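You operate a simulated robot arm through the tools that you are given. There is no shell and no other tool. Be economical: measure what you need, move in short steps, check, and stop when the job is done.

Carry out the task below with a simulated robot arm. There is one attempt and no reset: what you move stays moved.

JOB
Raise the basket, drain the bath and refill it to the line.
Fine: switch it off first; shut the valve before filling.

The check looks at the end state, three seconds after you hand in, the way a careful person would. Anything else that was tipped, shoved, dropped, spilled or broken makes it a failure.

ROBOT AND FRAMES
A 6-joint arm with a two-finger parallel gripper, fixed in place. Base frame: the origin is at the foot of the arm, x ahead of it, y to its left, z up; the work surface is at about z = 0.819. Readings come in m, degrees, newtons and seconds.
With the tool pointing down near the work surface it reaches from about 0.24 to 0.64 m from the base axis. Its first joint turns from -66.0 to 66.0 degrees. Payload 2.7 kg.
The TCP is the grasp point between the finger pads, 0.023 m short of the fingertips. In the tool frame z runs along the fingers and y along their closing line. Largest opening 0.094 m; finger width 0.038, thickness 0.01; the body of the gripper, 0.054 by 0.096 m, starts 0.039 m behind the TCP.
Orientation is told as [roll, pitch, yaw] about the base's x, y, z axes, in that order, counted from this pose: with the fingers straight down and closing along the base's y, the tool's x points along the base's -x, its y along +y and its z along -z.

CONTROLS
- The arm moves only by the tool arm_command. Its argument "increments" is a list of rows, each an object (a shift or turn left out is 0, a gripper value left out holds the last) with "dr": the turn, a rotation vector about the base's x, y, z in degrees, a list of three; "translation": the shift along the base's x, y, z in m, a list of three; "hand": the gripper command, from -1 (shut) to 1 (fully open), values between in proportion. In form: [{"dr": [wx, wy, wz], "translation": [x, y, z], "hand": hand}, ...]. A call has 1 to 12 rows; each row shifts and turns the commanded pose from where the row before left it. Rows are played at 5 a second. More than 0.05 m and 8.6 degrees between two rows, or a gripper value outside its range, and nothing of the call is played. Where a pose cannot be reached the arm comes as near as it can. A force on the tool above 90 N (or 10 N above the force at the start of the call, whichever is more), or a blocked arm, ends the call early, and 0.2 s more pass. The fingers move at their own pace (about 0.045 m/s each) and stop on an object; they squeeze with about 35 N. The grip force told is the motor's: it shows also when the fingers shut on nothing. Time passes only in rows, and 0.2 s behind the last, so rows that do not move let the fingers close. It gives the time, the measured TCP pose, the force on the tool (base axes), the opening and the grip force at its end, in the units of the frame above (readings bear some noise), with the torque about the TCP (base axes, N m) and any sound that the robot's microphone picked up, and new pictures: "show" is both (left out), scene, wrist or none.
- Cameras (640 x 400 px; columns grow to the right, rows downward): "scene" is fixed at [0.0798, -0.4289, 1.3971]; the picture's right is [0.81, -0.59, 0.00], its down [-0.31, -0.42, -0.85] and it looks along [0.51, 0.69, -0.52] (base axes); focal length 311 px, centre (320, 200). "wrist" rides on the gripper at [0.087, 0.016, -0.075] in the tool frame; the picture's right is [-0.18, 0.98, 0.00], its down [-0.58, -0.11, -0.81] and it looks along [-0.79, -0.15, 0.59] (tool axes); focal length 243 px, centre (320, 200). There is no depth. A picture from a camera that has moved, and an enlarged one, comes with that camera's place and axes in the base frame and with its lens. The place of the scene camera against the robot may be out by one fixed shift of up to 0.018 m in any direction.
- zoom(camera, box): a new picture of the part [left, top, right, bottom] of that camera's present view, enlarged. No time passes.
- hand_in(): hands the job in; it is judged then, once.

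Work in short steps. Places have to be worked out from the pictures, the camera data and where the tool is seen: move nearer, look again, correct. Check each grasp and each placing, and mend what went wrong. You have 120 turns and 200 pictures in all, those below and enlarged ones among them. Open the gripper and draw the arm clear of the work before you hand the job in, unless the task says otherwise.

The tools are called after "Call:" as name(argument=value, ...) on one line, values as JSON. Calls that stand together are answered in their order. arm_command: Moves the arm, as the interface text tells. Its arguments: {"type":"object","properties":{"increments":{"type":"array","items":{"type":"object","properties":{"dr":{"type":"array","items":{"type":"number"}},"translation":{"type":"array","items":{"type":"number"}},"hand":{"type":"number"}}}},"show":{"type":"string","enum":["both","scene","wrist","none"]}},"required":["increments"]} The other tools are called the same way: zoom (camera, box) takes an enlarged picture of a part of a camera's view; hand_in () hands the job in.

At the start:

```text
clock: 0.0
tool_pos: [0.4218, -0.0424, 1.1828]
tcp_rot: [0.0, -0.1, 0.1]
contact_force: [0.2, 0.7, 0.6]
ft_torque: [-0.01, 0.02, 0.02]
gripper_width: 0.094
grasp_force: 0.0
```

scene: 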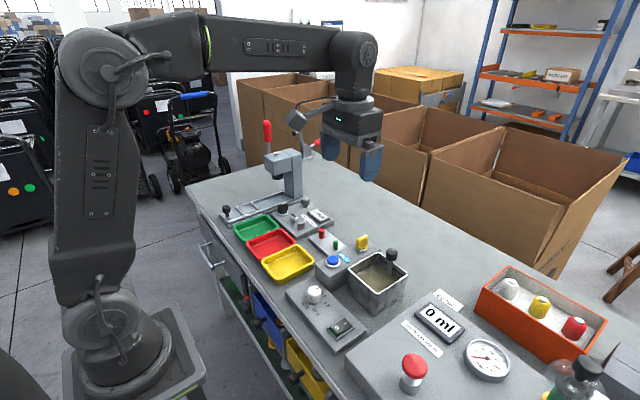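
wrist: 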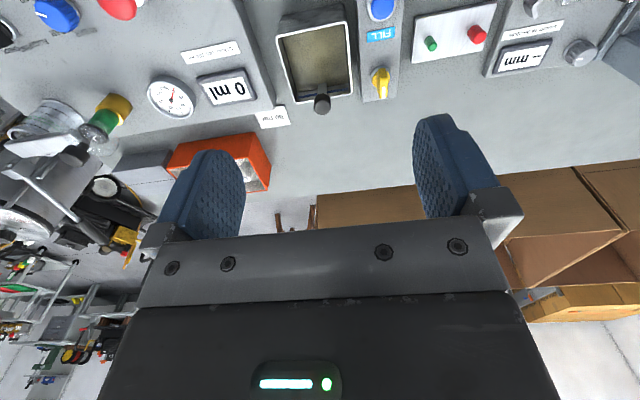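

I start by enlarging the bath area in both views to identify the controls.

Call:
zoom(camera="scene", box=[270, 210, 450, 360])

Call:
zoom(camera="wrist", box=[250, 0, 500, 130])

Call:
zoom(camera="scene", box=[360, 260, 640, 400])

Call:
zoom(camera="scene", box=[200, 110, 380, 260])

```text
2.67 times, centred on (360, 285) of scene
camera zoom: at [0.0798, -0.4289, 1.3971], right [0.81, -0.59, 0.0], down [-0.31, -0.42, -0.85], along [0.51, 0.69, -0.52], focal length 829 px, centre (213, -27)
```

zoom: 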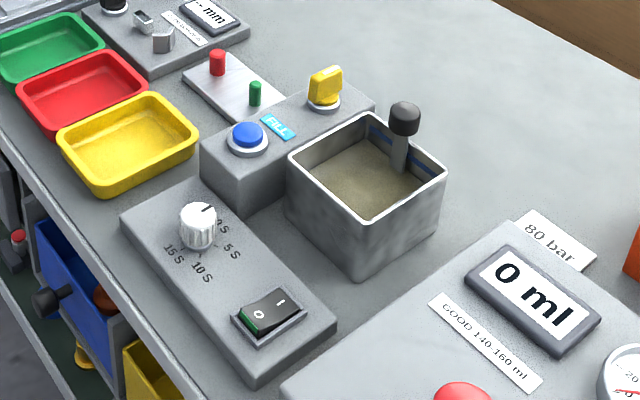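

```text
2.56 times, centred on (375, 65) of wrist
camera zoom: at [0.3353, -0.0258, 1.2559], right [0.18, 0.98, 0.0], down [0.58, -0.11, 0.81], along [0.79, -0.15, -0.59], focal length 621 px, centre (179, 546)
```

zoom: 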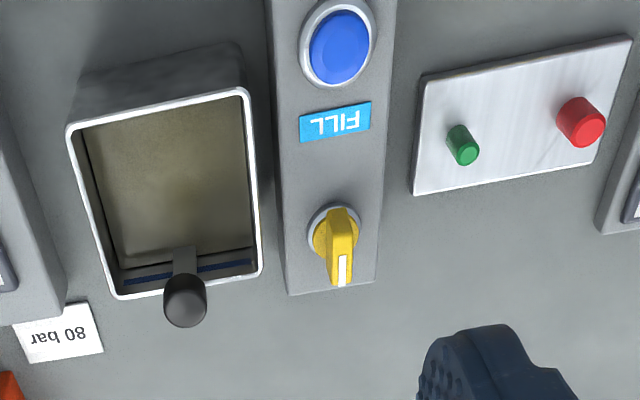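

```text
2.29 times, centred on (500, 330) of scene
camera zoom: at [0.0798, -0.4289, 1.3971], right [0.81, -0.59, 0.0], down [-0.31, -0.42, -0.85], along [0.51, 0.69, -0.52], focal length 711 px, centre (-91, -97)
```

zoom: 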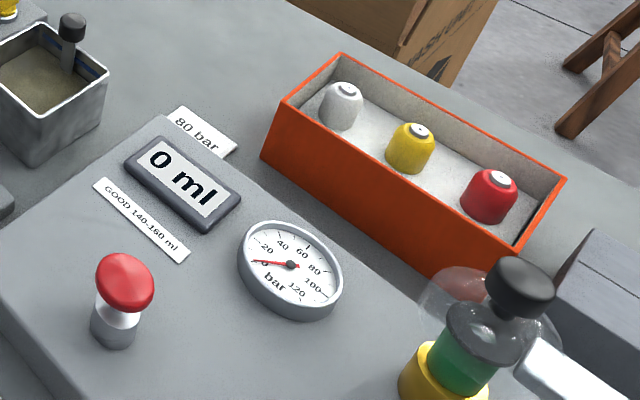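

```text
2.67 times, centred on (290, 185) of scene
camera zoom: at [0.0798, -0.4289, 1.3971], right [0.81, -0.59, 0.0], down [-0.31, -0.42, -0.85], along [0.51, 0.69, -0.52], focal length 829 px, centre (400, 240)
```

zoom: 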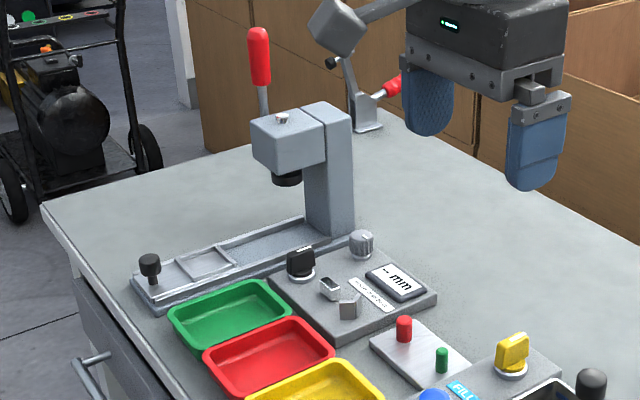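

The bath, FILL button (blue), drain valve (yellow), basket handle (black knob) and power rocker plus timer are identified. I move the arm back and lower to view the rocker and bath closer.

Call:
arm_command(increments=[{"translation": [-0.04, -0.02, -0.02]}, {"translation": [-0.04, -0.02, -0.03]}, {"translation": [-0.04, -0.02, -0.03]}, {}], show="wrist")

```text
refused: row 2 steps farther than a row can; nothing moved
```

Step a bit too long; I split it finer.

Call:
arm_command(increments=[{"translation": [-0.03, -0.02, -0.02]}, {"translation": [-0.03, -0.02, -0.02]}, {"translation": [-0.03, -0.02, -0.02]}, {"translation": [-0.03, 0, -0.02]}, {}], show="wrist")

```text
clock: 1.2
tool_pos: [0.3015, -0.1027, 1.0996]
tcp_rot: [0.0, -0.1, 0.1]
contact_force: [-0.2, 0.6, -0.3]
ft_torque: [0.0, 0.0, -0.05]
gripper_width: 0.0939
grasp_force: 0.1
camera wrist: at [0.215, -0.0853, 1.1753], right [0.18, 0.98, 0.0], down [0.58, -0.11, 0.81], along [0.79, -0.15, -0.59], focal length 243 px, centre (320, 200)
```

wrist: 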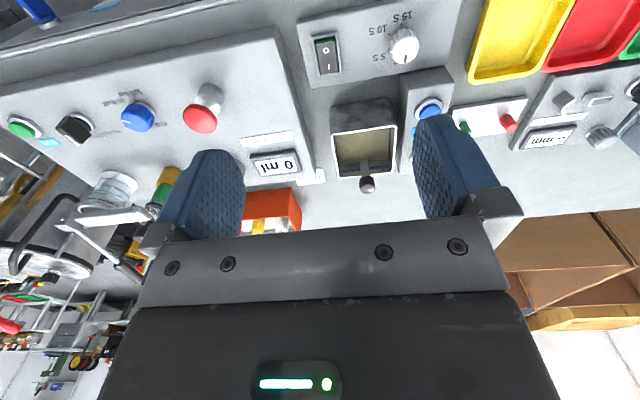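

Call:
zoom(camera="wrist", box=[290, 0, 450, 100])

Call:
zoom(camera="wrist", box=[310, 90, 470, 190])

Call:
zoom(camera="scene", box=[300, 270, 380, 350])

```text
4.00 times, centred on (370, 50) of wrist
camera zoom: at [0.215, -0.0853, 1.1753], right [0.18, 0.98, 0.0], down [0.58, -0.11, 0.81], along [0.79, -0.15, -0.59], focal length 970 px, centre (120, 800)
```

zoom: 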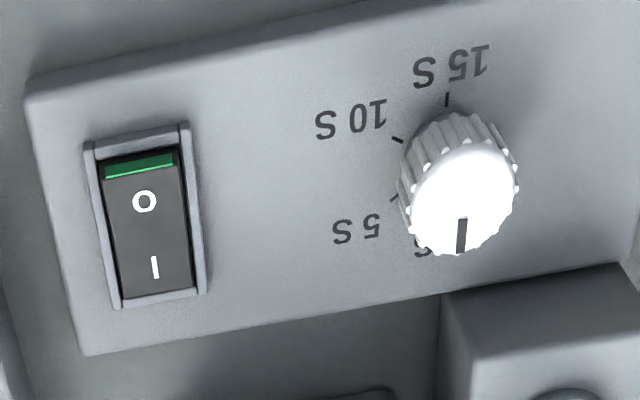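

```text
4.00 times, centred on (390, 140) of wrist
camera zoom: at [0.215, -0.0853, 1.1753], right [0.18, 0.98, 0.0], down [0.58, -0.11, 0.81], along [0.79, -0.15, -0.59], focal length 970 px, centre (40, 440)
```

zoom: 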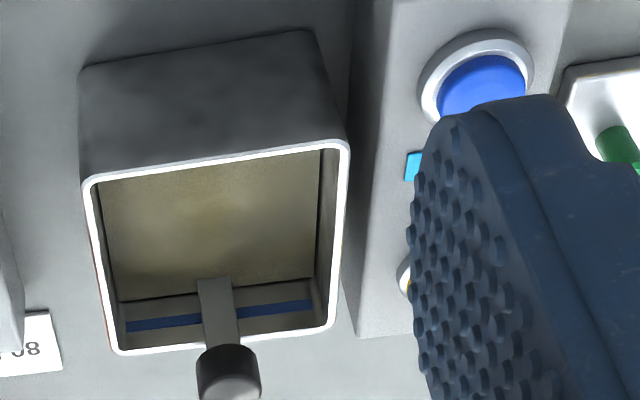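

```text
5.00 times, centred on (340, 310) of scene
camera zoom: at [0.0797, -0.4289, 1.3971], right [0.81, -0.59, 0.0], down [-0.31, -0.42, -0.85], along [0.51, 0.69, -0.52], focal length 1555 px, centre (220, -350)
```

zoom: 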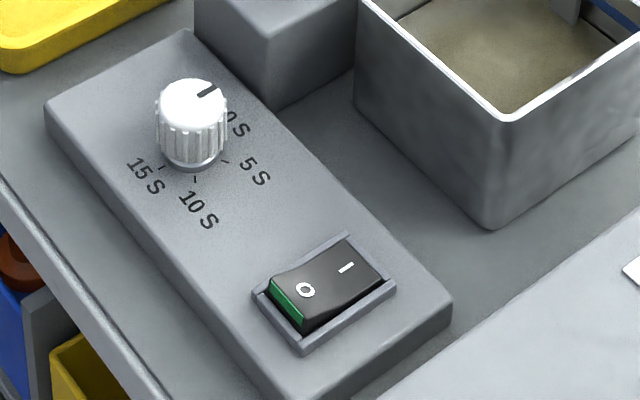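

The rocker shows green at the raised 0 end, so it is ON; the 0 end is the one nearest the robot. I estimate 0 end at about (0.341, -0.103, ~0.845), basin rim x 0.462–0.565, y -0.112–-0.014, z 0.867, and the basket knob at (0.552, -0.064, 0.905). I close the gripper and descend above the rocker.

Call:
arm_command(increments=[{"translation": [0.01, 0, -0.04], "hand": -1}, {"translation": [0.01, 0, -0.04]}, {"translation": [0.01, 0, -0.04]}, {"translation": [0.01, 0, -0.04]}, {}, {}])

```text
clock: 2.6
tool_pos: [0.3413, -0.1045, 0.942]
tcp_rot: [0.0, 0.0, 0.2]
contact_force: [1.3, 0.3, -0.4]
ft_torque: [-0.01, -0.04, -0.01]
gripper_width: 0.0
grasp_force: 33.4
camera wrist: at [0.2546, -0.0871, 1.0156], right [0.18, 0.98, 0.0], down [0.58, -0.11, 0.81], along [0.79, -0.15, -0.59], focal length 243 px, centre (320, 200)
```

scene: 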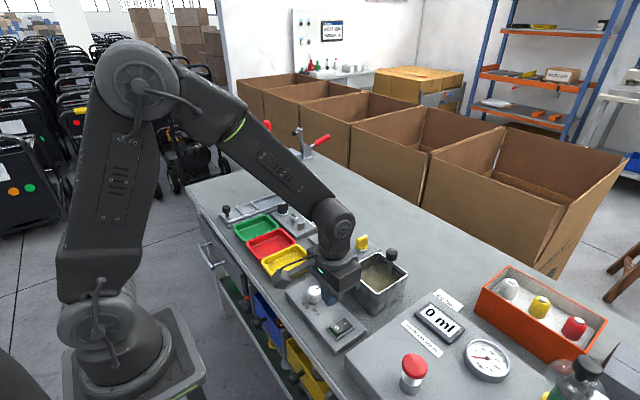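
wrist: 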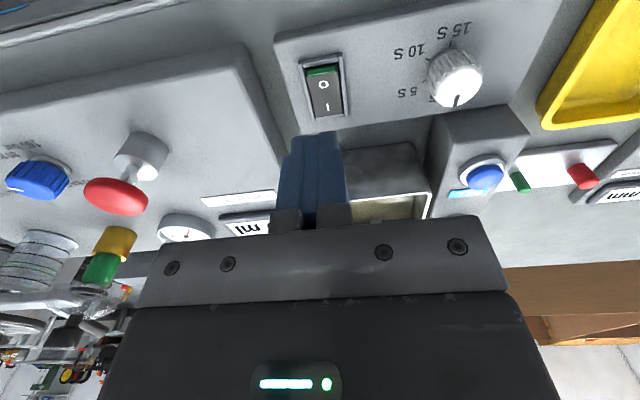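

Triangulating again, the rocker spans x 0.338–0.373, y −0.104, top z ≈ 0.83–0.845. I descend in small steps to just above.

Call:
arm_command(increments=[{"translation": [0.001, 0, -0.03]}, {"translation": [0, 0, -0.025]}, {"translation": [0, 0, -0.007]}, {}])

Call:
zoom(camera="scene", box=[290, 250, 410, 350])

Call:
zoom(camera="wrist", box=[250, 50, 410, 150])

```text
clock: 3.6
tool_pos: [0.3419, -0.1025, 0.8802]
tcp_rot: [0.0, -0.2, 0.1]
contact_force: [0.1, -0.8, 1.2]
ft_torque: [0.01, 0.0, 0.01]
gripper_width: 0.0
grasp_force: 35.5
camera wrist: at [0.2551, -0.0852, 0.954], right [0.18, 0.98, 0.0], down [0.58, -0.11, 0.81], along [0.79, -0.15, -0.59], focal length 243 px, centre (320, 200)
```

scene: 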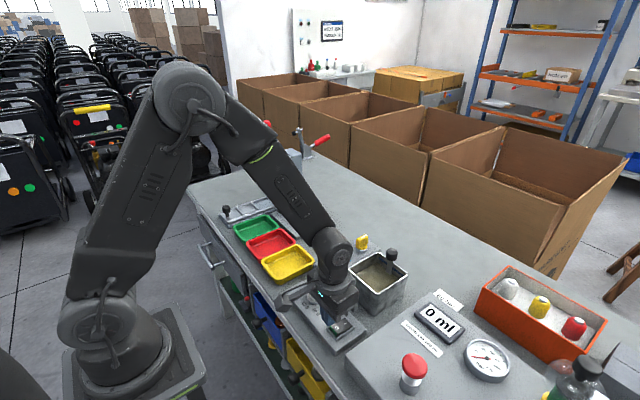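
wrist: 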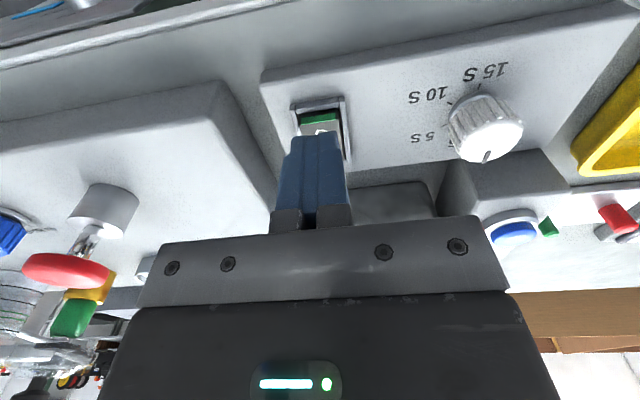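

```text
4.00 times, centred on (350, 300) of scene
camera zoom: at [0.0798, -0.4289, 1.3971], right [0.81, -0.59, 0.0], down [-0.31, -0.42, -0.85], along [0.51, 0.69, -0.52], focal length 1244 px, centre (200, -200)
```

zoom: 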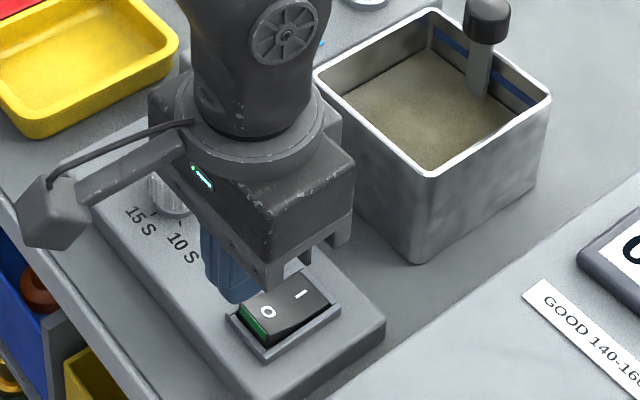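

```text
4.00 times, centred on (330, 100) of wrist
camera zoom: at [0.2551, -0.0852, 0.954], right [0.18, 0.98, 0.0], down [0.58, -0.11, 0.81], along [0.79, -0.15, -0.59], focal length 970 px, centre (280, 600)
```

zoom: 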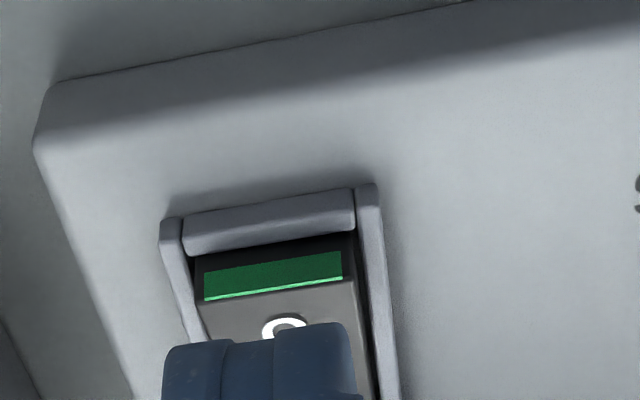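

Multiple views put the rocker's 0 end at x≈0.346–0.35, z≈0.825–0.83. I shift +0.007 in x and press down gently in small steps.

Call:
arm_command(increments=[{"translation": [0.007, 0, -0.005]}, {"translation": [0, 0, -0.005]}, {"translation": [0, 0, -0.005]}, {"translation": [0, 0, -0.003]}, {"translation": [0, 0, -0.003]}, {}], show="none")

Call:
zoom(camera="scene", box=[290, 250, 410, 350])

Call:
zoom(camera="wrist", box=[250, 70, 410, 170])

```text
clock: 5.0
tool_pos: [0.35, -0.103, 0.8586]
tcp_rot: [0.0, -0.2, 0.1]
contact_force: [0.1, -0.1, -0.6]
ft_torque: [-0.04, 0.0, -0.02]
gripper_width: 0.0
grasp_force: 34.9
```

```text
4.00 times, centred on (350, 300) of scene
camera zoom: at [0.0798, -0.4289, 1.3971], right [0.81, -0.59, 0.0], down [-0.31, -0.42, -0.85], along [0.51, 0.69, -0.52], focal length 1244 px, centre (200, -200)
```

zoom: 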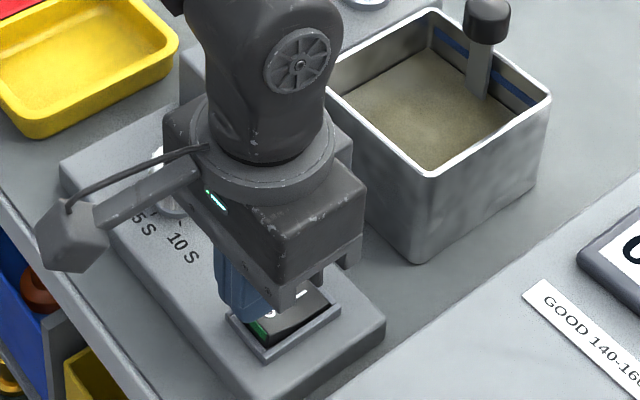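

```text
4.00 times, centred on (330, 120) of wrist
camera zoom: at [0.2633, -0.0857, 0.9329], right [0.18, 0.98, 0.0], down [0.58, -0.11, 0.81], along [0.79, -0.15, -0.59], focal length 970 px, centre (280, 520)
```

zoom: 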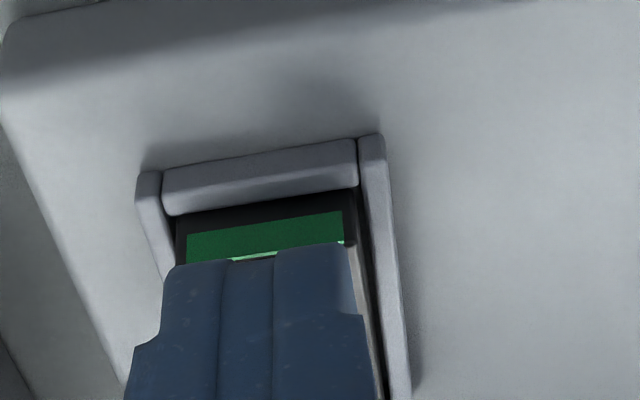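

No contact at tip z 0.836. The finger covers the rocker's width well; I continue down, nudging y by +0.001.

Call:
arm_command(increments=[{"translation": [0, 0.001, -0.002]}, {"translation": [0, 0, -0.002]}, {"translation": [0, 0, -0.002]}, {"translation": [0, 0, -0.002]}, {}], show="none")

Call:
zoom(camera="wrist", box=[250, 70, 410, 170])

```text
clock: 6.2
tool_pos: [0.3494, -0.1028, 0.8522]
tcp_rot: [-0.1, -0.2, 0.1]
contact_force: [0.0, 0.5, 0.2]
ft_torque: [0.02, -0.02, 0.01]
gripper_width: 0.0001
grasp_force: 35.8
```

```text
4.00 times, centred on (330, 120) of wrist
camera zoom: at [0.2633, -0.085, 0.925], right [0.18, 0.98, 0.0], down [0.58, -0.11, 0.81], along [0.79, -0.15, -0.59], focal length 970 px, centre (280, 520)
```

zoom: 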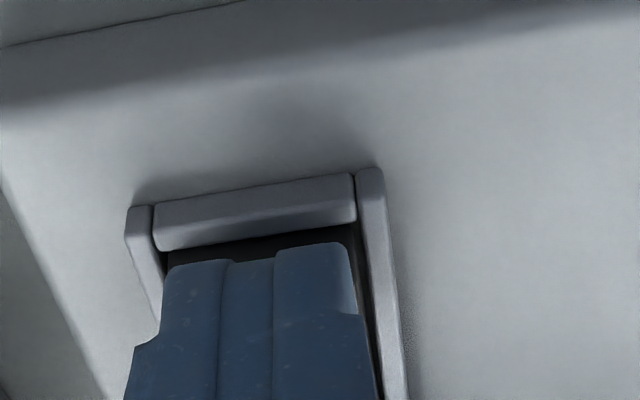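

The green is no longer visible; it may have flipped or just be hidden. I lift to check.

Call:
arm_command(increments=[{"translation": [0, 0, 0.02]}, {"translation": [0, 0, 0.03]}, {"translation": [-0.02, 0, 0.04]}, {}], show="none")

Call:
zoom(camera="wrist", box=[250, 40, 410, 140])

Call:
zoom(camera="scene", box=[290, 250, 410, 350])

```text
clock: 7.2
tool_pos: [0.3308, -0.104, 0.9413]
tcp_rot: [0.1, 0.0, 0.1]
contact_force: [0.7, -0.2, -0.2]
ft_torque: [0.01, -0.01, 0.02]
gripper_width: 0.0
grasp_force: 34.8
```

```text
4.00 times, centred on (330, 90) of wrist
camera zoom: at [0.2445, -0.0864, 1.0155], right [0.18, 0.98, 0.0], down [0.58, -0.11, 0.81], along [0.79, -0.15, -0.59], focal length 970 px, centre (280, 640)
```

zoom: 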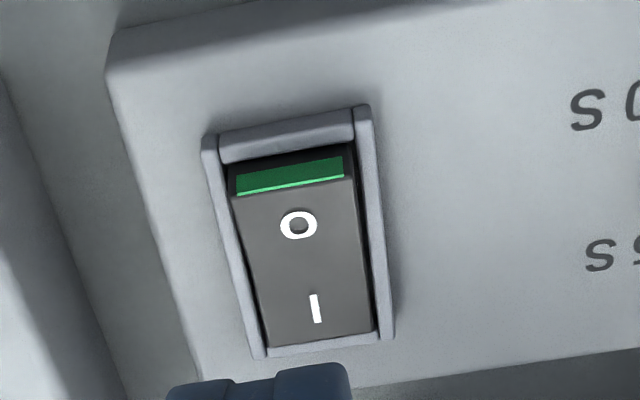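

```text
4.00 times, centred on (350, 300) of scene
camera zoom: at [0.0798, -0.4289, 1.3971], right [0.81, -0.59, 0.0], down [-0.31, -0.42, -0.85], along [0.51, 0.69, -0.52], focal length 1244 px, centre (200, -200)
```

zoom: 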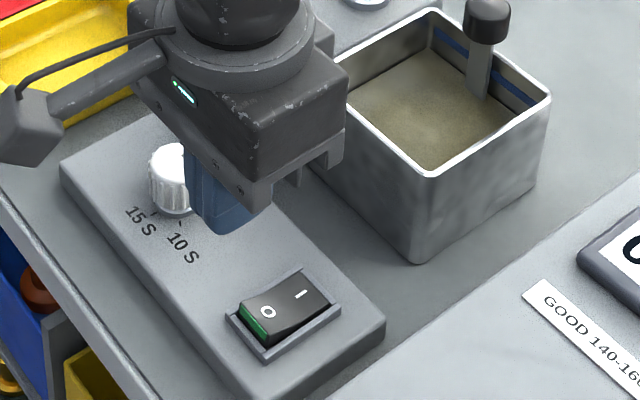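

Still ON, not reached. I go back down at the same spot and press deeper until there is a force.

Call:
arm_command(increments=[{"translation": [0.02, 0, -0.04]}, {"translation": [0, 0, -0.03]}, {"translation": [0, 0, -0.018]}, {"translation": [0, 0, -0.003]}, {"translation": [0, 0, -0.003]}, {"translation": [0, 0, -0.002]}, {"translation": [0, 0, -0.002]}, {}], show="none")

Call:
zoom(camera="wrist", box=[250, 70, 410, 170])

```text
clock: 9.0
tool_pos: [0.3498, -0.1017, 0.8465]
tcp_rot: [0.0, -0.3, 0.1]
contact_force: [-25.8, 0.9, 66.4]
ft_torque: [0.07, -0.53, 0.05]
gripper_width: 0.0002
grasp_force: 35.3
```

```text
4.00 times, centred on (330, 120) of wrist
camera zoom: at [0.2633, -0.0845, 0.919], right [0.18, 0.98, 0.0], down [0.58, -0.11, 0.81], along [0.8, -0.15, -0.59], focal length 970 px, centre (280, 520)
```

zoom: 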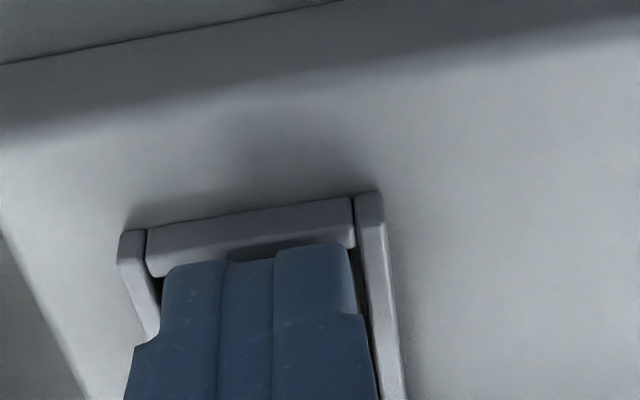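

Strong contact (66 N). I lift and check the rocker.

Call:
arm_command(increments=[{"translation": [0, 0, 0.02]}, {"translation": [0, 0, 0.03]}, {"translation": [-0.02, 0, 0.04]}, {}], show="none")

Call:
zoom(camera="wrist", box=[250, 40, 410, 140])

```text
clock: 10.0
tool_pos: [0.3277, -0.1016, 0.9337]
tcp_rot: [-0.1, 0.0, 0.1]
contact_force: [0.6, 0.3, -0.9]
ft_torque: [0.02, -0.03, -0.04]
gripper_width: 0.0
grasp_force: 34.8
```

```text
4.00 times, centred on (330, 90) of wrist
camera zoom: at [0.2416, -0.0834, 1.0078], right [0.18, 0.98, 0.0], down [0.58, -0.11, 0.81], along [0.79, -0.15, -0.59], focal length 970 px, centre (280, 640)
```

zoom: 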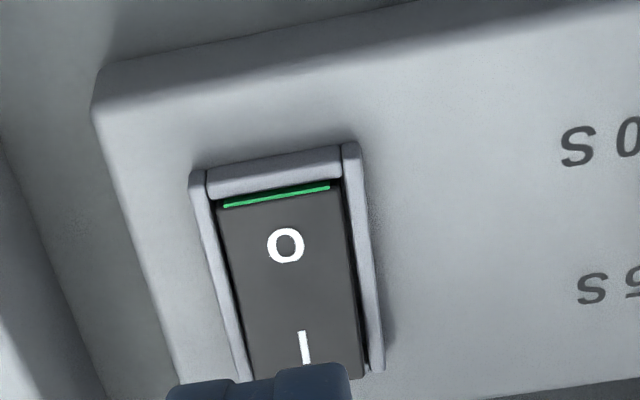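

The rocker seems flipped to 0; I confirm in the scene view.

Call:
zoom(camera="scene", box=[310, 290, 380, 350])

```text
6.67 times, centred on (345, 320) of scene
camera zoom: at [0.0798, -0.4289, 1.3971], right [0.81, -0.59, 0.0], down [-0.31, -0.42, -0.85], along [0.51, 0.69, -0.52], focal length 2073 px, centre (153, -600)
```

zoom: 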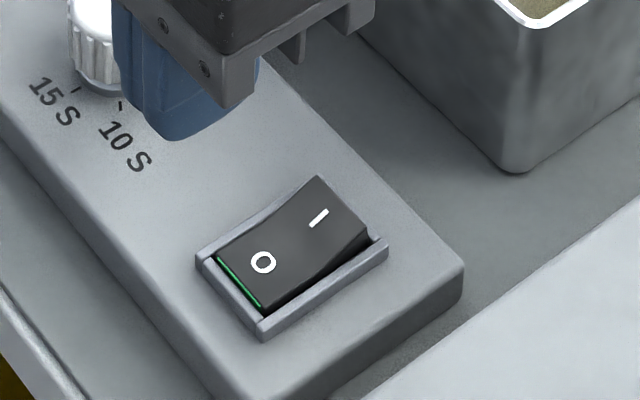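

OFF confirmed. Next: rise, open the gripper, and move behind/above the basket knob to look.

Call:
arm_command(increments=[{"translation": [0, 0, 0.045]}, {"translation": [0.02, 0.01, 0.04], "hand": 0.3}, {"translation": [0.045, 0.01, 0]}, {"translation": [0.045, 0.01, 0]}, {"translation": [0.04, 0.005, 0]}, {}], show="both")

```text
clock: 11.4
tool_pos: [0.4817, -0.0676, 1.0196]
tcp_rot: [0.0, -0.1, 0.0]
contact_force: [0.0, 0.2, -0.2]
ft_torque: [0.0, 0.0, 0.02]
gripper_width: 0.0611
grasp_force: 0.0
camera wrist: at [0.3953, -0.0504, 1.0939], right [0.18, 0.98, 0.0], down [0.58, -0.11, 0.81], along [0.79, -0.15, -0.59], focal length 243 px, centre (320, 200)
```

scene: 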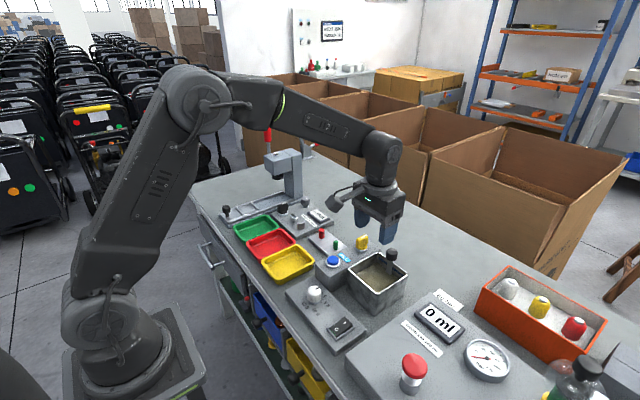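
wrist: 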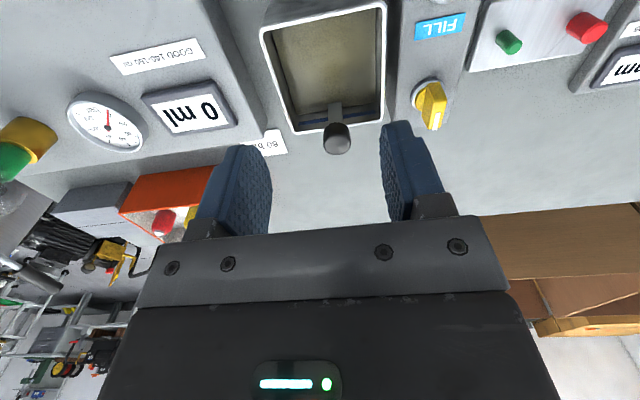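

Knob recomputed at (0.551, −0.063, ~0.905), consistent. I move over it, descend with the fingers open 0.061, and grasp.

Call:
arm_command(increments=[{"translation": [0.04, 0.003, -0.02]}, {"translation": [0.03, 0.002, -0.03]}, {"translation": [0, 0, -0.03]}, {"translation": [0, 0, -0.02]}, {}])

Call:
zoom(camera="scene", box=[330, 200, 450, 310])

```text
clock: 12.6
tool_pos: [0.5477, -0.062, 0.9166]
tcp_rot: [0.0, -0.1, 0.1]
contact_force: [-0.8, 0.2, 0.6]
ft_torque: [0.0, -0.01, 0.03]
gripper_width: 0.0613
grasp_force: 0.2
camera wrist: at [0.4622, -0.0439, 0.9912], right [0.18, 0.98, 0.0], down [0.58, -0.11, 0.81], along [0.79, -0.15, -0.59], focal length 243 px, centre (320, 200)
```

scene: 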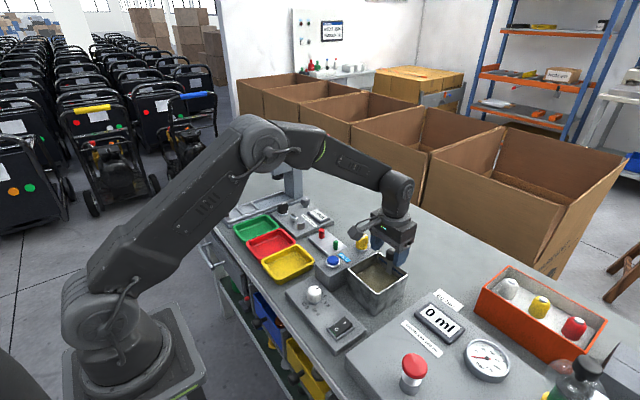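
wrist: 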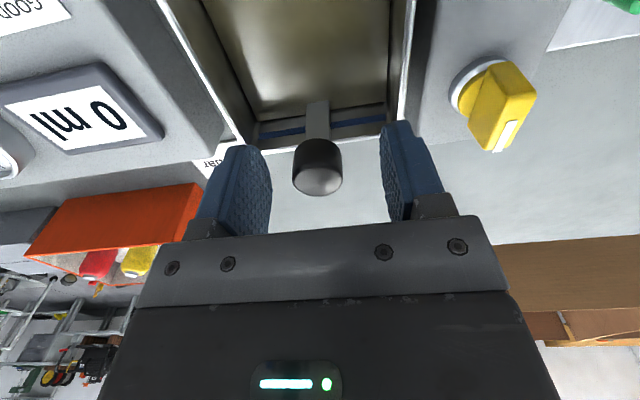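

```text
3.64 times, centred on (390, 255) of scene
camera zoom: at [0.0798, -0.4289, 1.3971], right [0.81, -0.59, 0.0], down [-0.31, -0.42, -0.85], along [0.51, 0.69, -0.52], focal length 1131 px, centre (66, 0)
```

zoom: 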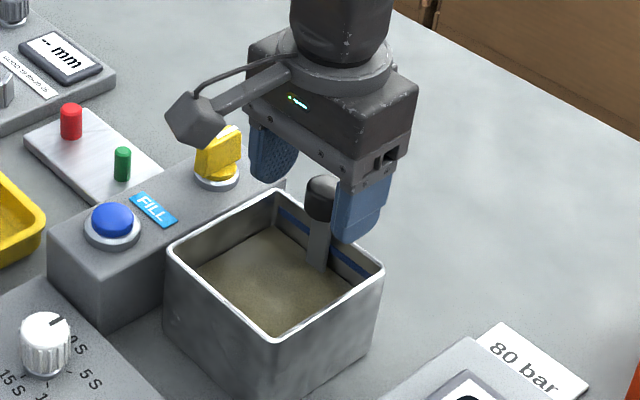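

The knob sits centred between the fingers. I lower 0.010 and close.

Call:
arm_command(increments=[{"translation": [0.003, 0, -0.01]}, {"hand": -1}, {}, {}, {}], show="wrist")

```text
clock: 13.8
tool_pos: [0.5517, -0.0654, 0.9079]
tcp_rot: [0.0, -0.1, -0.1]
contact_force: [3.1, -28.3, -0.5]
ft_torque: [0.15, -0.07, -0.18]
gripper_width: 0.0274
grasp_force: 44.9
camera wrist: at [0.4654, -0.0467, 0.9819], right [0.19, 0.98, 0.0], down [0.58, -0.11, 0.81], along [0.79, -0.15, -0.59], focal length 243 px, centre (320, 200)
```

wrist: 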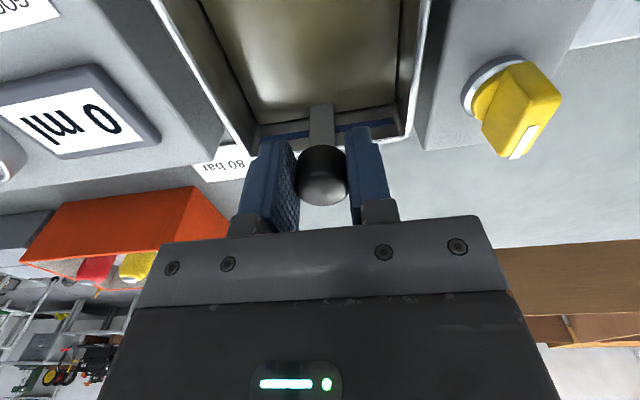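

Knob gripped (0.027 wide), with a sideways load of −28 N: the knob lies slightly more to −y. I shift −0.003 in y to relax it, then lift in small steps.

Call:
arm_command(increments=[{"translation": [0, -0.003, 0]}, {"translation": [0, 0, 0.005]}, {"translation": [0, 0, 0.005]}, {"translation": [0, 0, 0.005]}, {}], show="both")

```text
clock: 15.0
tool_pos: [0.5526, -0.0654, 0.9224]
tcp_rot: [0.1, 0.2, 0.0]
contact_force: [-4.9, -8.9, -0.6]
ft_torque: [-0.41, 1.38, -0.08]
gripper_width: 0.0272
grasp_force: 44.8
camera wrist: at [0.4657, -0.0472, 0.9968], right [0.18, 0.98, 0.0], down [0.58, -0.11, 0.8], along [0.79, -0.15, -0.59], focal length 243 px, centre (320, 200)
```

scene: 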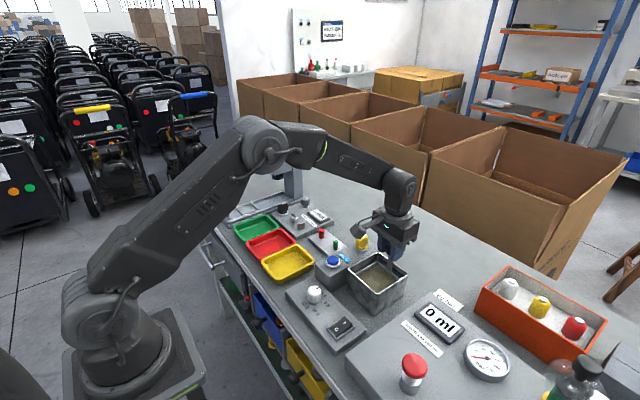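
wrist: 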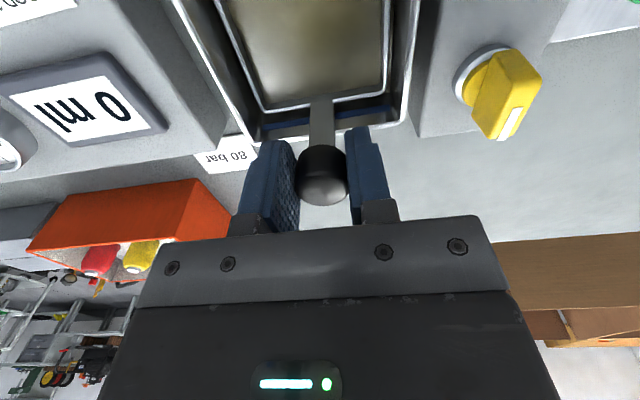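

The basket's frame is surfacing; the lift is smooth. I keep lifting in small steps watching for a stop.

Call:
arm_command(increments=[{"translation": [0, -0.001, 0.005]}, {"translation": [0, 0, 0.005]}, {"translation": [0, 0, 0.005]}, {"translation": [0, 0, 0.005]}, {}], show="wrist")

Call:
zoom(camera="scene", box=[330, 200, 450, 310])

```text
clock: 16.2
tool_pos: [0.5515, -0.0642, 0.9415]
tcp_rot: [0.2, 0.2, 0.1]
contact_force: [-19.2, 11.5, -8.2]
ft_torque: [-0.17, -0.48, 0.14]
gripper_width: 0.0272
grasp_force: 45.4
camera wrist: at [0.466, -0.0475, 1.0157], right [0.18, 0.98, 0.0], down [0.58, -0.11, 0.8], along [0.79, -0.15, -0.6], focal length 243 px, centre (320, 200)
```

wrist: 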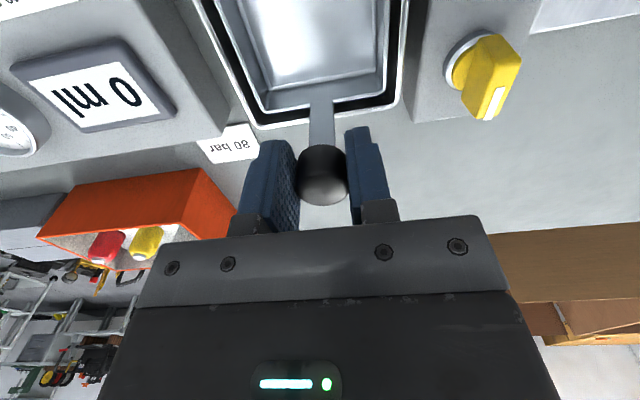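

```text
3.64 times, centred on (390, 255) of scene
camera zoom: at [0.0794, -0.4286, 1.3973], right [0.81, -0.59, 0.0], down [-0.31, -0.42, -0.85], along [0.51, 0.69, -0.52], focal length 1131 px, centre (66, 0)
```

zoom: 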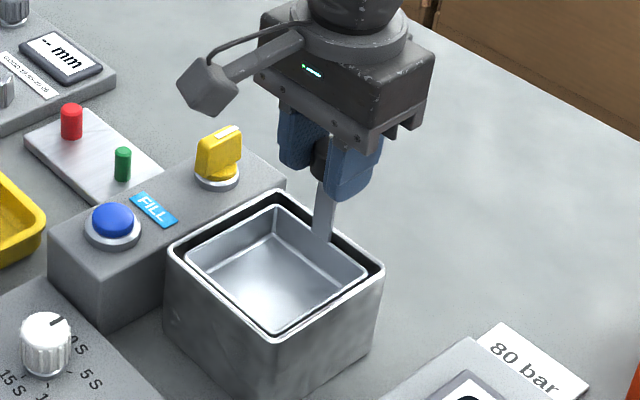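

The tray-like basket is rising out of the bath. I continue, relieving the −x load a little.

Call:
arm_command(increments=[{"translation": [-0.001, 0.001, 0.005]}, {"translation": [0, 0, 0.005]}, {"translation": [0, 0, 0.005]}, {"translation": [0, 0, 0.005]}, {}], show="wrist")

Call:
zoom(camera="scene", box=[330, 200, 450, 310])

```text
clock: 17.4
tool_pos: [0.5507, -0.0638, 0.9586]
tcp_rot: [0.1, 0.5, 0.1]
contact_force: [-0.3, 9.1, -31.2]
ft_torque: [0.03, 0.25, 0.09]
gripper_width: 0.027
grasp_force: 45.0
camera wrist: at [0.4657, -0.0473, 1.034], right [0.18, 0.98, 0.0], down [0.59, -0.11, 0.8], along [0.79, -0.15, -0.6], focal length 243 px, centre (320, 200)
```

wrist: 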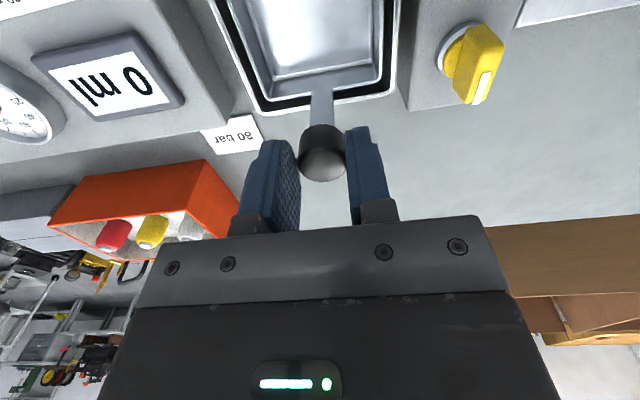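

```text
3.64 times, centred on (390, 255) of scene
camera zoom: at [0.0804, -0.4287, 1.3972], right [0.81, -0.59, 0.0], down [-0.31, -0.42, -0.85], along [0.51, 0.69, -0.52], focal length 1131 px, centre (66, 0)
```

zoom: 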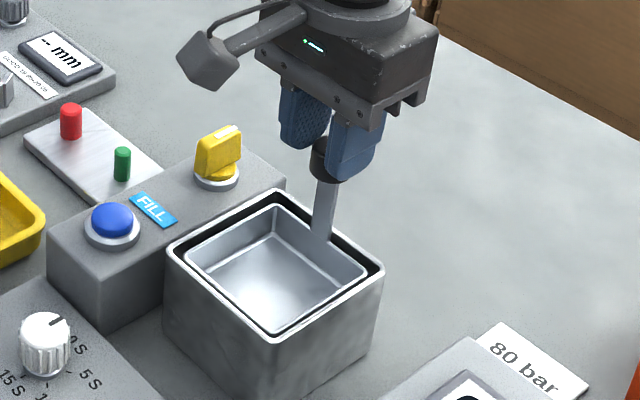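

The basket hit its upper stop and the knob slipped a bit in the fingers (31 N). I back off slightly and open to see if it stays up.

Call:
arm_command(increments=[{"translation": [0, 0, -0.004]}, {"translation": [0, 0, -0.002]}, {"hand": 0.3}, {}, {}], show="wrist")

Call:
zoom(camera="scene", box=[330, 200, 450, 310])

```text
clock: 18.6
tool_pos: [0.5522, -0.067, 0.9578]
tcp_rot: [-0.1, -0.1, 0.1]
contact_force: [-0.4, -0.2, 0.3]
ft_torque: [-0.02, 0.04, 0.0]
gripper_width: 0.0611
grasp_force: 0.0
camera wrist: at [0.4655, -0.0483, 1.0311], right [0.18, 0.98, 0.0], down [0.58, -0.11, 0.81], along [0.79, -0.15, -0.59], focal length 243 px, centre (320, 200)
```

wrist: 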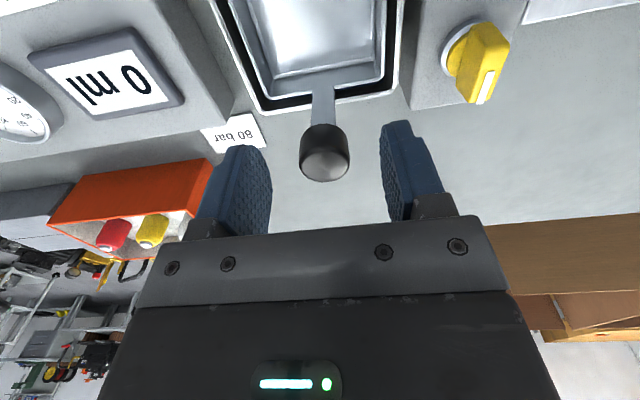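

```text
3.64 times, centred on (390, 255) of scene
camera zoom: at [0.0798, -0.4289, 1.3971], right [0.81, -0.59, 0.0], down [-0.31, -0.42, -0.85], along [0.51, 0.69, -0.52], focal length 1131 px, centre (66, 0)
```

zoom: 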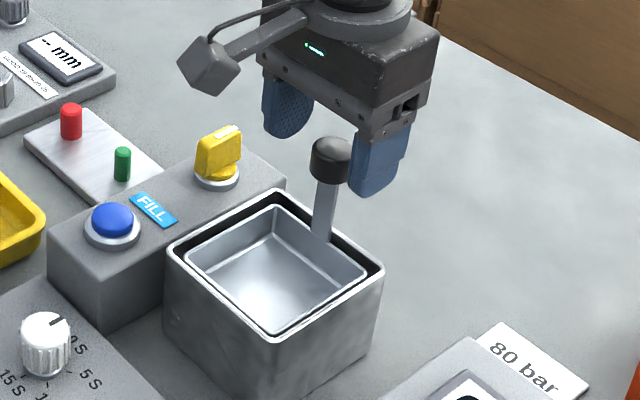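

The basket stays raised. Next the yellow valve: I rise and move to look at it closer.

Call:
arm_command(increments=[{"translation": [0, 0, 0.045]}, {"translation": [-0.01, 0.045, 0]}, {"translation": [-0.015, 0.045, -0.01]}, {"translation": [0.0, 0.01, 0]}, {}], show="both")

Call:
zoom(camera="wrist", box=[250, 80, 410, 180])

Call:
zoom(camera="scene", box=[320, 220, 400, 280])

```text
clock: 19.8
tool_pos: [0.5283, 0.0357, 0.9923]
tcp_rot: [0.0, -0.1, 0.1]
contact_force: [-0.5, -0.8, -0.4]
ft_torque: [0.0, 0.0, 0.01]
gripper_width: 0.0614
grasp_force: 0.1
camera wrist: at [0.4407, 0.0535, 1.065], right [0.18, 0.98, 0.0], down [0.58, -0.11, 0.81], along [0.79, -0.15, -0.59], focal length 243 px, centre (320, 200)
```

scene: 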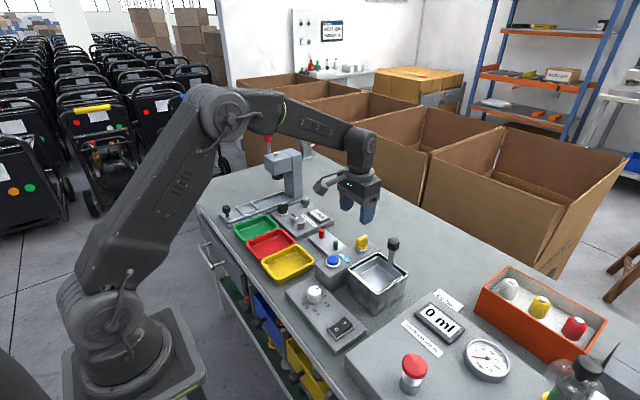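
wrist: 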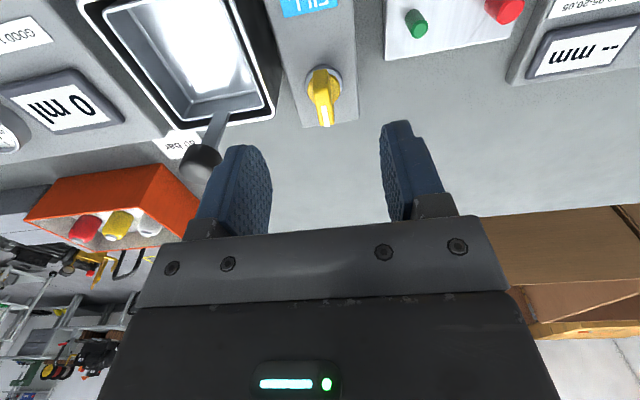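

```text
4.00 times, centred on (330, 130) of wrist
camera zoom: at [0.4407, 0.0535, 1.065], right [0.18, 0.98, 0.0], down [0.58, -0.11, 0.81], along [0.79, -0.15, -0.59], focal length 970 px, centre (280, 480)
```

zoom: 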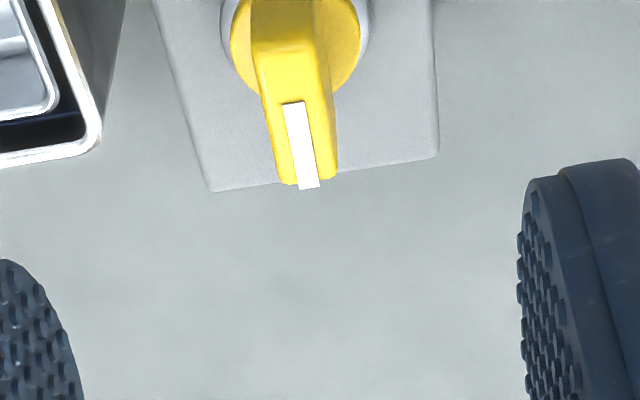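

```text
6.67 times, centred on (360, 250) of scene
camera zoom: at [0.0798, -0.4289, 1.3971], right [0.81, -0.59, 0.0], down [-0.31, -0.42, -0.85], along [0.51, 0.69, -0.52], focal length 2073 px, centre (53, -133)
```

zoom: 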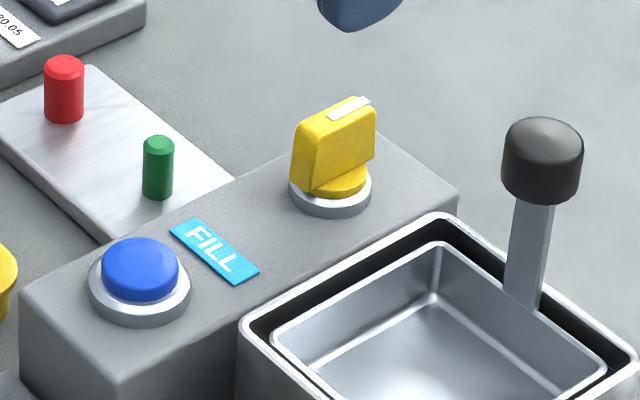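

The valve handle is a bar along x, pointer toward +x, centred about (0.548, 0.034), top z≈0.885. I go above it with a smaller opening and look again.

Call:
arm_command(increments=[{"translation": [0.01, -0.001, -0.03], "hand": -0.1}, {"translation": [0.01, 0, -0.03]}, {"translation": [0, 0, -0.02]}, {}], show="wrist")

Call:
zoom(camera="scene", box=[310, 200, 420, 280])

```text
clock: 20.8
tool_pos: [0.5473, 0.034, 0.9121]
tcp_rot: [0.0, 0.0, 0.0]
contact_force: [0.1, -0.1, -0.5]
ft_torque: [-0.06, -0.02, 0.02]
gripper_width: 0.0421
grasp_force: 0.1
camera wrist: at [0.4607, 0.051, 0.9849], right [0.18, 0.98, 0.0], down [0.58, -0.11, 0.81], along [0.79, -0.15, -0.59], focal length 243 px, centre (320, 200)
```

wrist: 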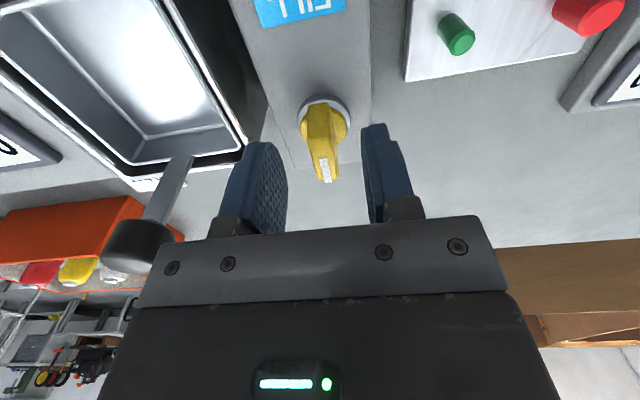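

```text
5.00 times, centred on (365, 240) of scene
camera zoom: at [0.0798, -0.4289, 1.3971], right [0.81, -0.59, 0.0], down [-0.31, -0.42, -0.85], along [0.51, 0.69, -0.52], focal length 1555 px, centre (95, 0)
```

zoom: 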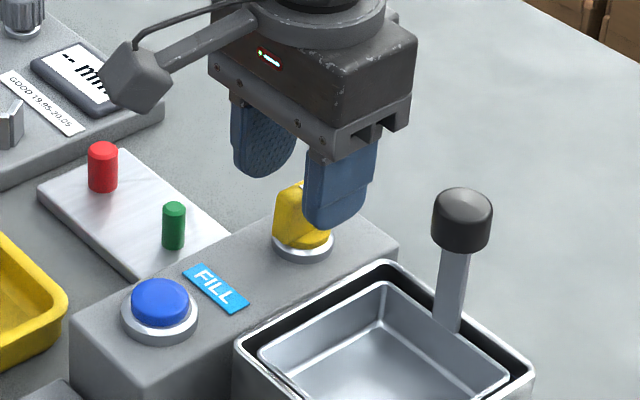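

The handle is between the fingers. I descend to TCP z≈0.886 and close on the bar.

Call:
arm_command(increments=[{"translation": [0.001, 0, -0.015]}, {"translation": [0, 0, -0.011]}, {"hand": -1}, {}, {}], show="wrist")

Call:
zoom(camera="scene", box=[310, 200, 420, 280])

```text
clock: 22.0
tool_pos: [0.5483, 0.0342, 0.885]
tcp_rot: [0.1, -0.2, 0.1]
contact_force: [0.5, 9.0, -2.4]
ft_torque: [-0.25, -0.31, -0.05]
gripper_width: 0.0127
grasp_force: 44.9
camera wrist: at [0.4617, 0.0516, 0.959], right [0.18, 0.98, 0.0], down [0.58, -0.11, 0.81], along [0.79, -0.15, -0.59], focal length 243 px, centre (320, 200)
```

wrist: 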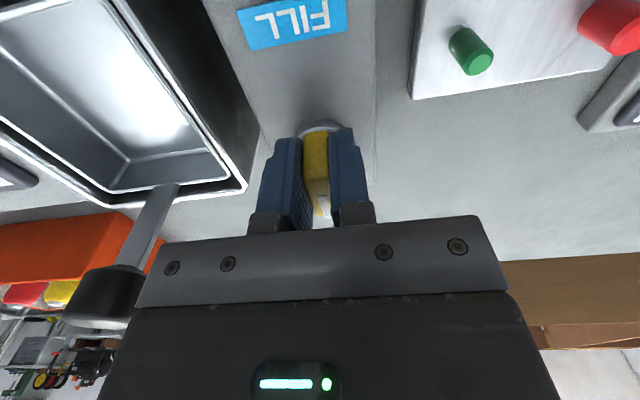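

```text
5.00 times, centred on (365, 240) of scene
camera zoom: at [0.0798, -0.4286, 1.3972], right [0.81, -0.59, 0.0], down [-0.31, -0.42, -0.85], along [0.51, 0.69, -0.52], focal length 1555 px, centre (95, 0)
```

zoom: 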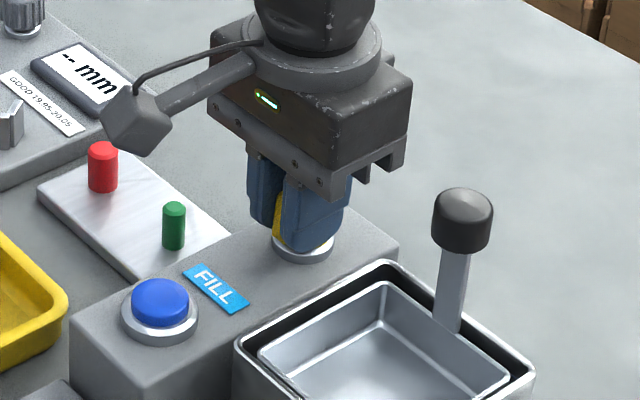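

Handle gripped (0.0127 m). I test turning clockwise (−z) by a small angle, watching the torque.

Call:
arm_command(increments=[{"dr": [0, 0, -4]}, {"dr": [0, 0, -4]}, {"dr": [0, 0, -4]}, {}], show="wrist")

```text
clock: 23.0
tool_pos: [0.548, 0.0354, 0.885]
tcp_rot: [0.1, -0.1, -11.9]
contact_force: [2.5, 23.8, -11.6]
ft_torque: [-0.25, -1.25, 0.18]
gripper_width: 0.0127
grasp_force: 45.0
camera wrist: at [0.4671, 0.0707, 0.9591], right [0.38, 0.92, 0.0], down [0.55, -0.23, 0.81], along [0.75, -0.31, -0.59], focal length 243 px, centre (320, 200)
```

wrist: 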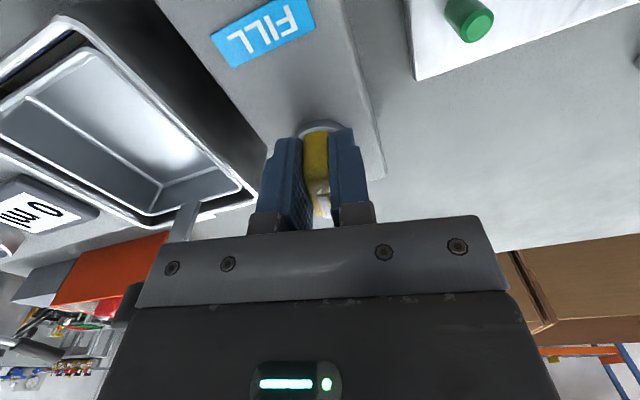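

It turns easily clockwise; there's a +y side load, so I nudge +y and continue turning.

Call:
arm_command(increments=[{"dr": [0, 0, -6], "translation": [0, 0.002, 0]}, {"dr": [0, 0, -6]}, {"dr": [0, 0, -6], "translation": [0, 0.001, 0]}, {}], show="none")

```text
clock: 24.0
tool_pos: [0.5486, 0.0379, 0.8856]
tcp_rot: [0.1, -0.2, -30.0]
contact_force: [23.6, 19.3, -21.8]
ft_torque: [0.3, 0.94, 0.18]
gripper_width: 0.0128
grasp_force: 45.0
```

Loads point +x, +y, −z; I follow them by 2 mm and continue.

Call:
arm_command(increments=[{"dr": [0, 0, -4], "translation": [0.002, 0.002, -0.001]}, {"dr": [0, 0, -6], "translation": [0, 0.001, 0]}, {"dr": [0, 0, -6], "translation": [0.001, 0.0, 0]}, {}], show="wrist")

Call:
zoom(camera="scene", box=[310, 200, 430, 310])

```text
clock: 25.0
tool_pos: [0.5506, 0.04, 0.8854]
tcp_rot: [-0.1, 0.0, -46.0]
contact_force: [-6.4, 4.5, -3.1]
ft_torque: [-0.24, -0.59, -0.01]
gripper_width: 0.0131
grasp_force: 44.7
camera wrist: at [0.5021, 0.1143, 0.9592], right [0.84, 0.55, 0.0], down [0.33, -0.49, 0.81], along [0.44, -0.67, -0.59], focal length 243 px, centre (320, 200)
```

wrist: 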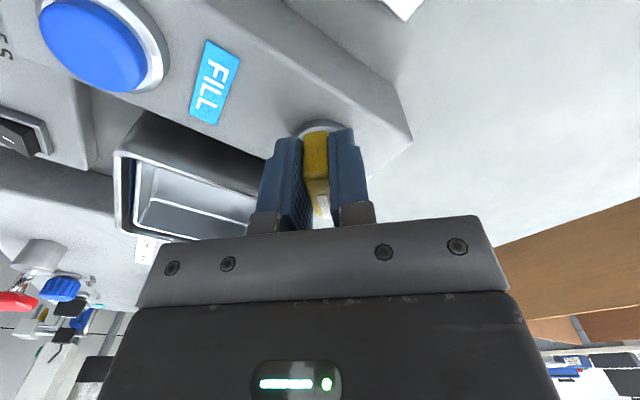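

```text
3.64 times, centred on (370, 255) of scene
camera zoom: at [0.0796, -0.4288, 1.3972], right [0.81, -0.59, 0.0], down [-0.31, -0.42, -0.85], along [0.51, 0.69, -0.52], focal length 1131 px, centre (138, 0)
```

zoom: 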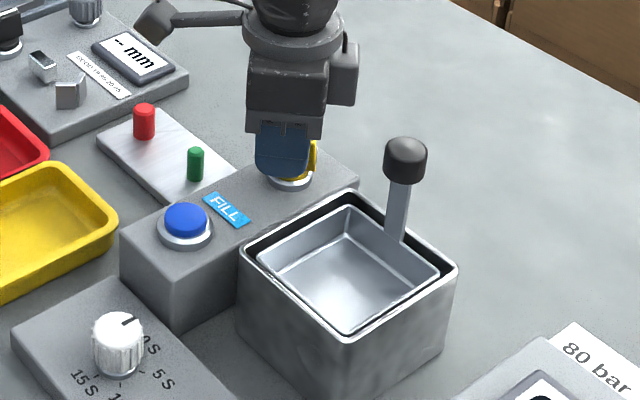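

Forces relaxed and the handle follows. I continue toward 90°.

Call:
arm_command(increments=[{"dr": [0, 0, -6]}, {"dr": [0, 0, -6], "translation": [0.0005, 0.0005, 0]}, {"dr": [0, 0, -6]}, {}], show="none")

Call:
arm_command(increments=[{"dr": [0, 0, -6], "translation": [0.001, 0.0005, 0]}, {"dr": [0, 0, -6]}, {}], show="none")

```text
clock: 26.0
tool_pos: [0.5514, 0.0399, 0.8854]
tcp_rot: [0.3, -0.1, -64.0]
contact_force: [9.6, 3.0, 0.3]
ft_torque: [1.13, 1.15, 0.08]
gripper_width: 0.0129
grasp_force: 44.9
```

```text
clock: 26.8
tool_pos: [0.554, 0.041, 0.8855]
tcp_rot: [0.2, -0.2, -76.0]
contact_force: [13.5, 5.2, 0.8]
ft_torque: [-0.4, 0.39, 0.07]
gripper_width: 0.0129
grasp_force: 44.8
```

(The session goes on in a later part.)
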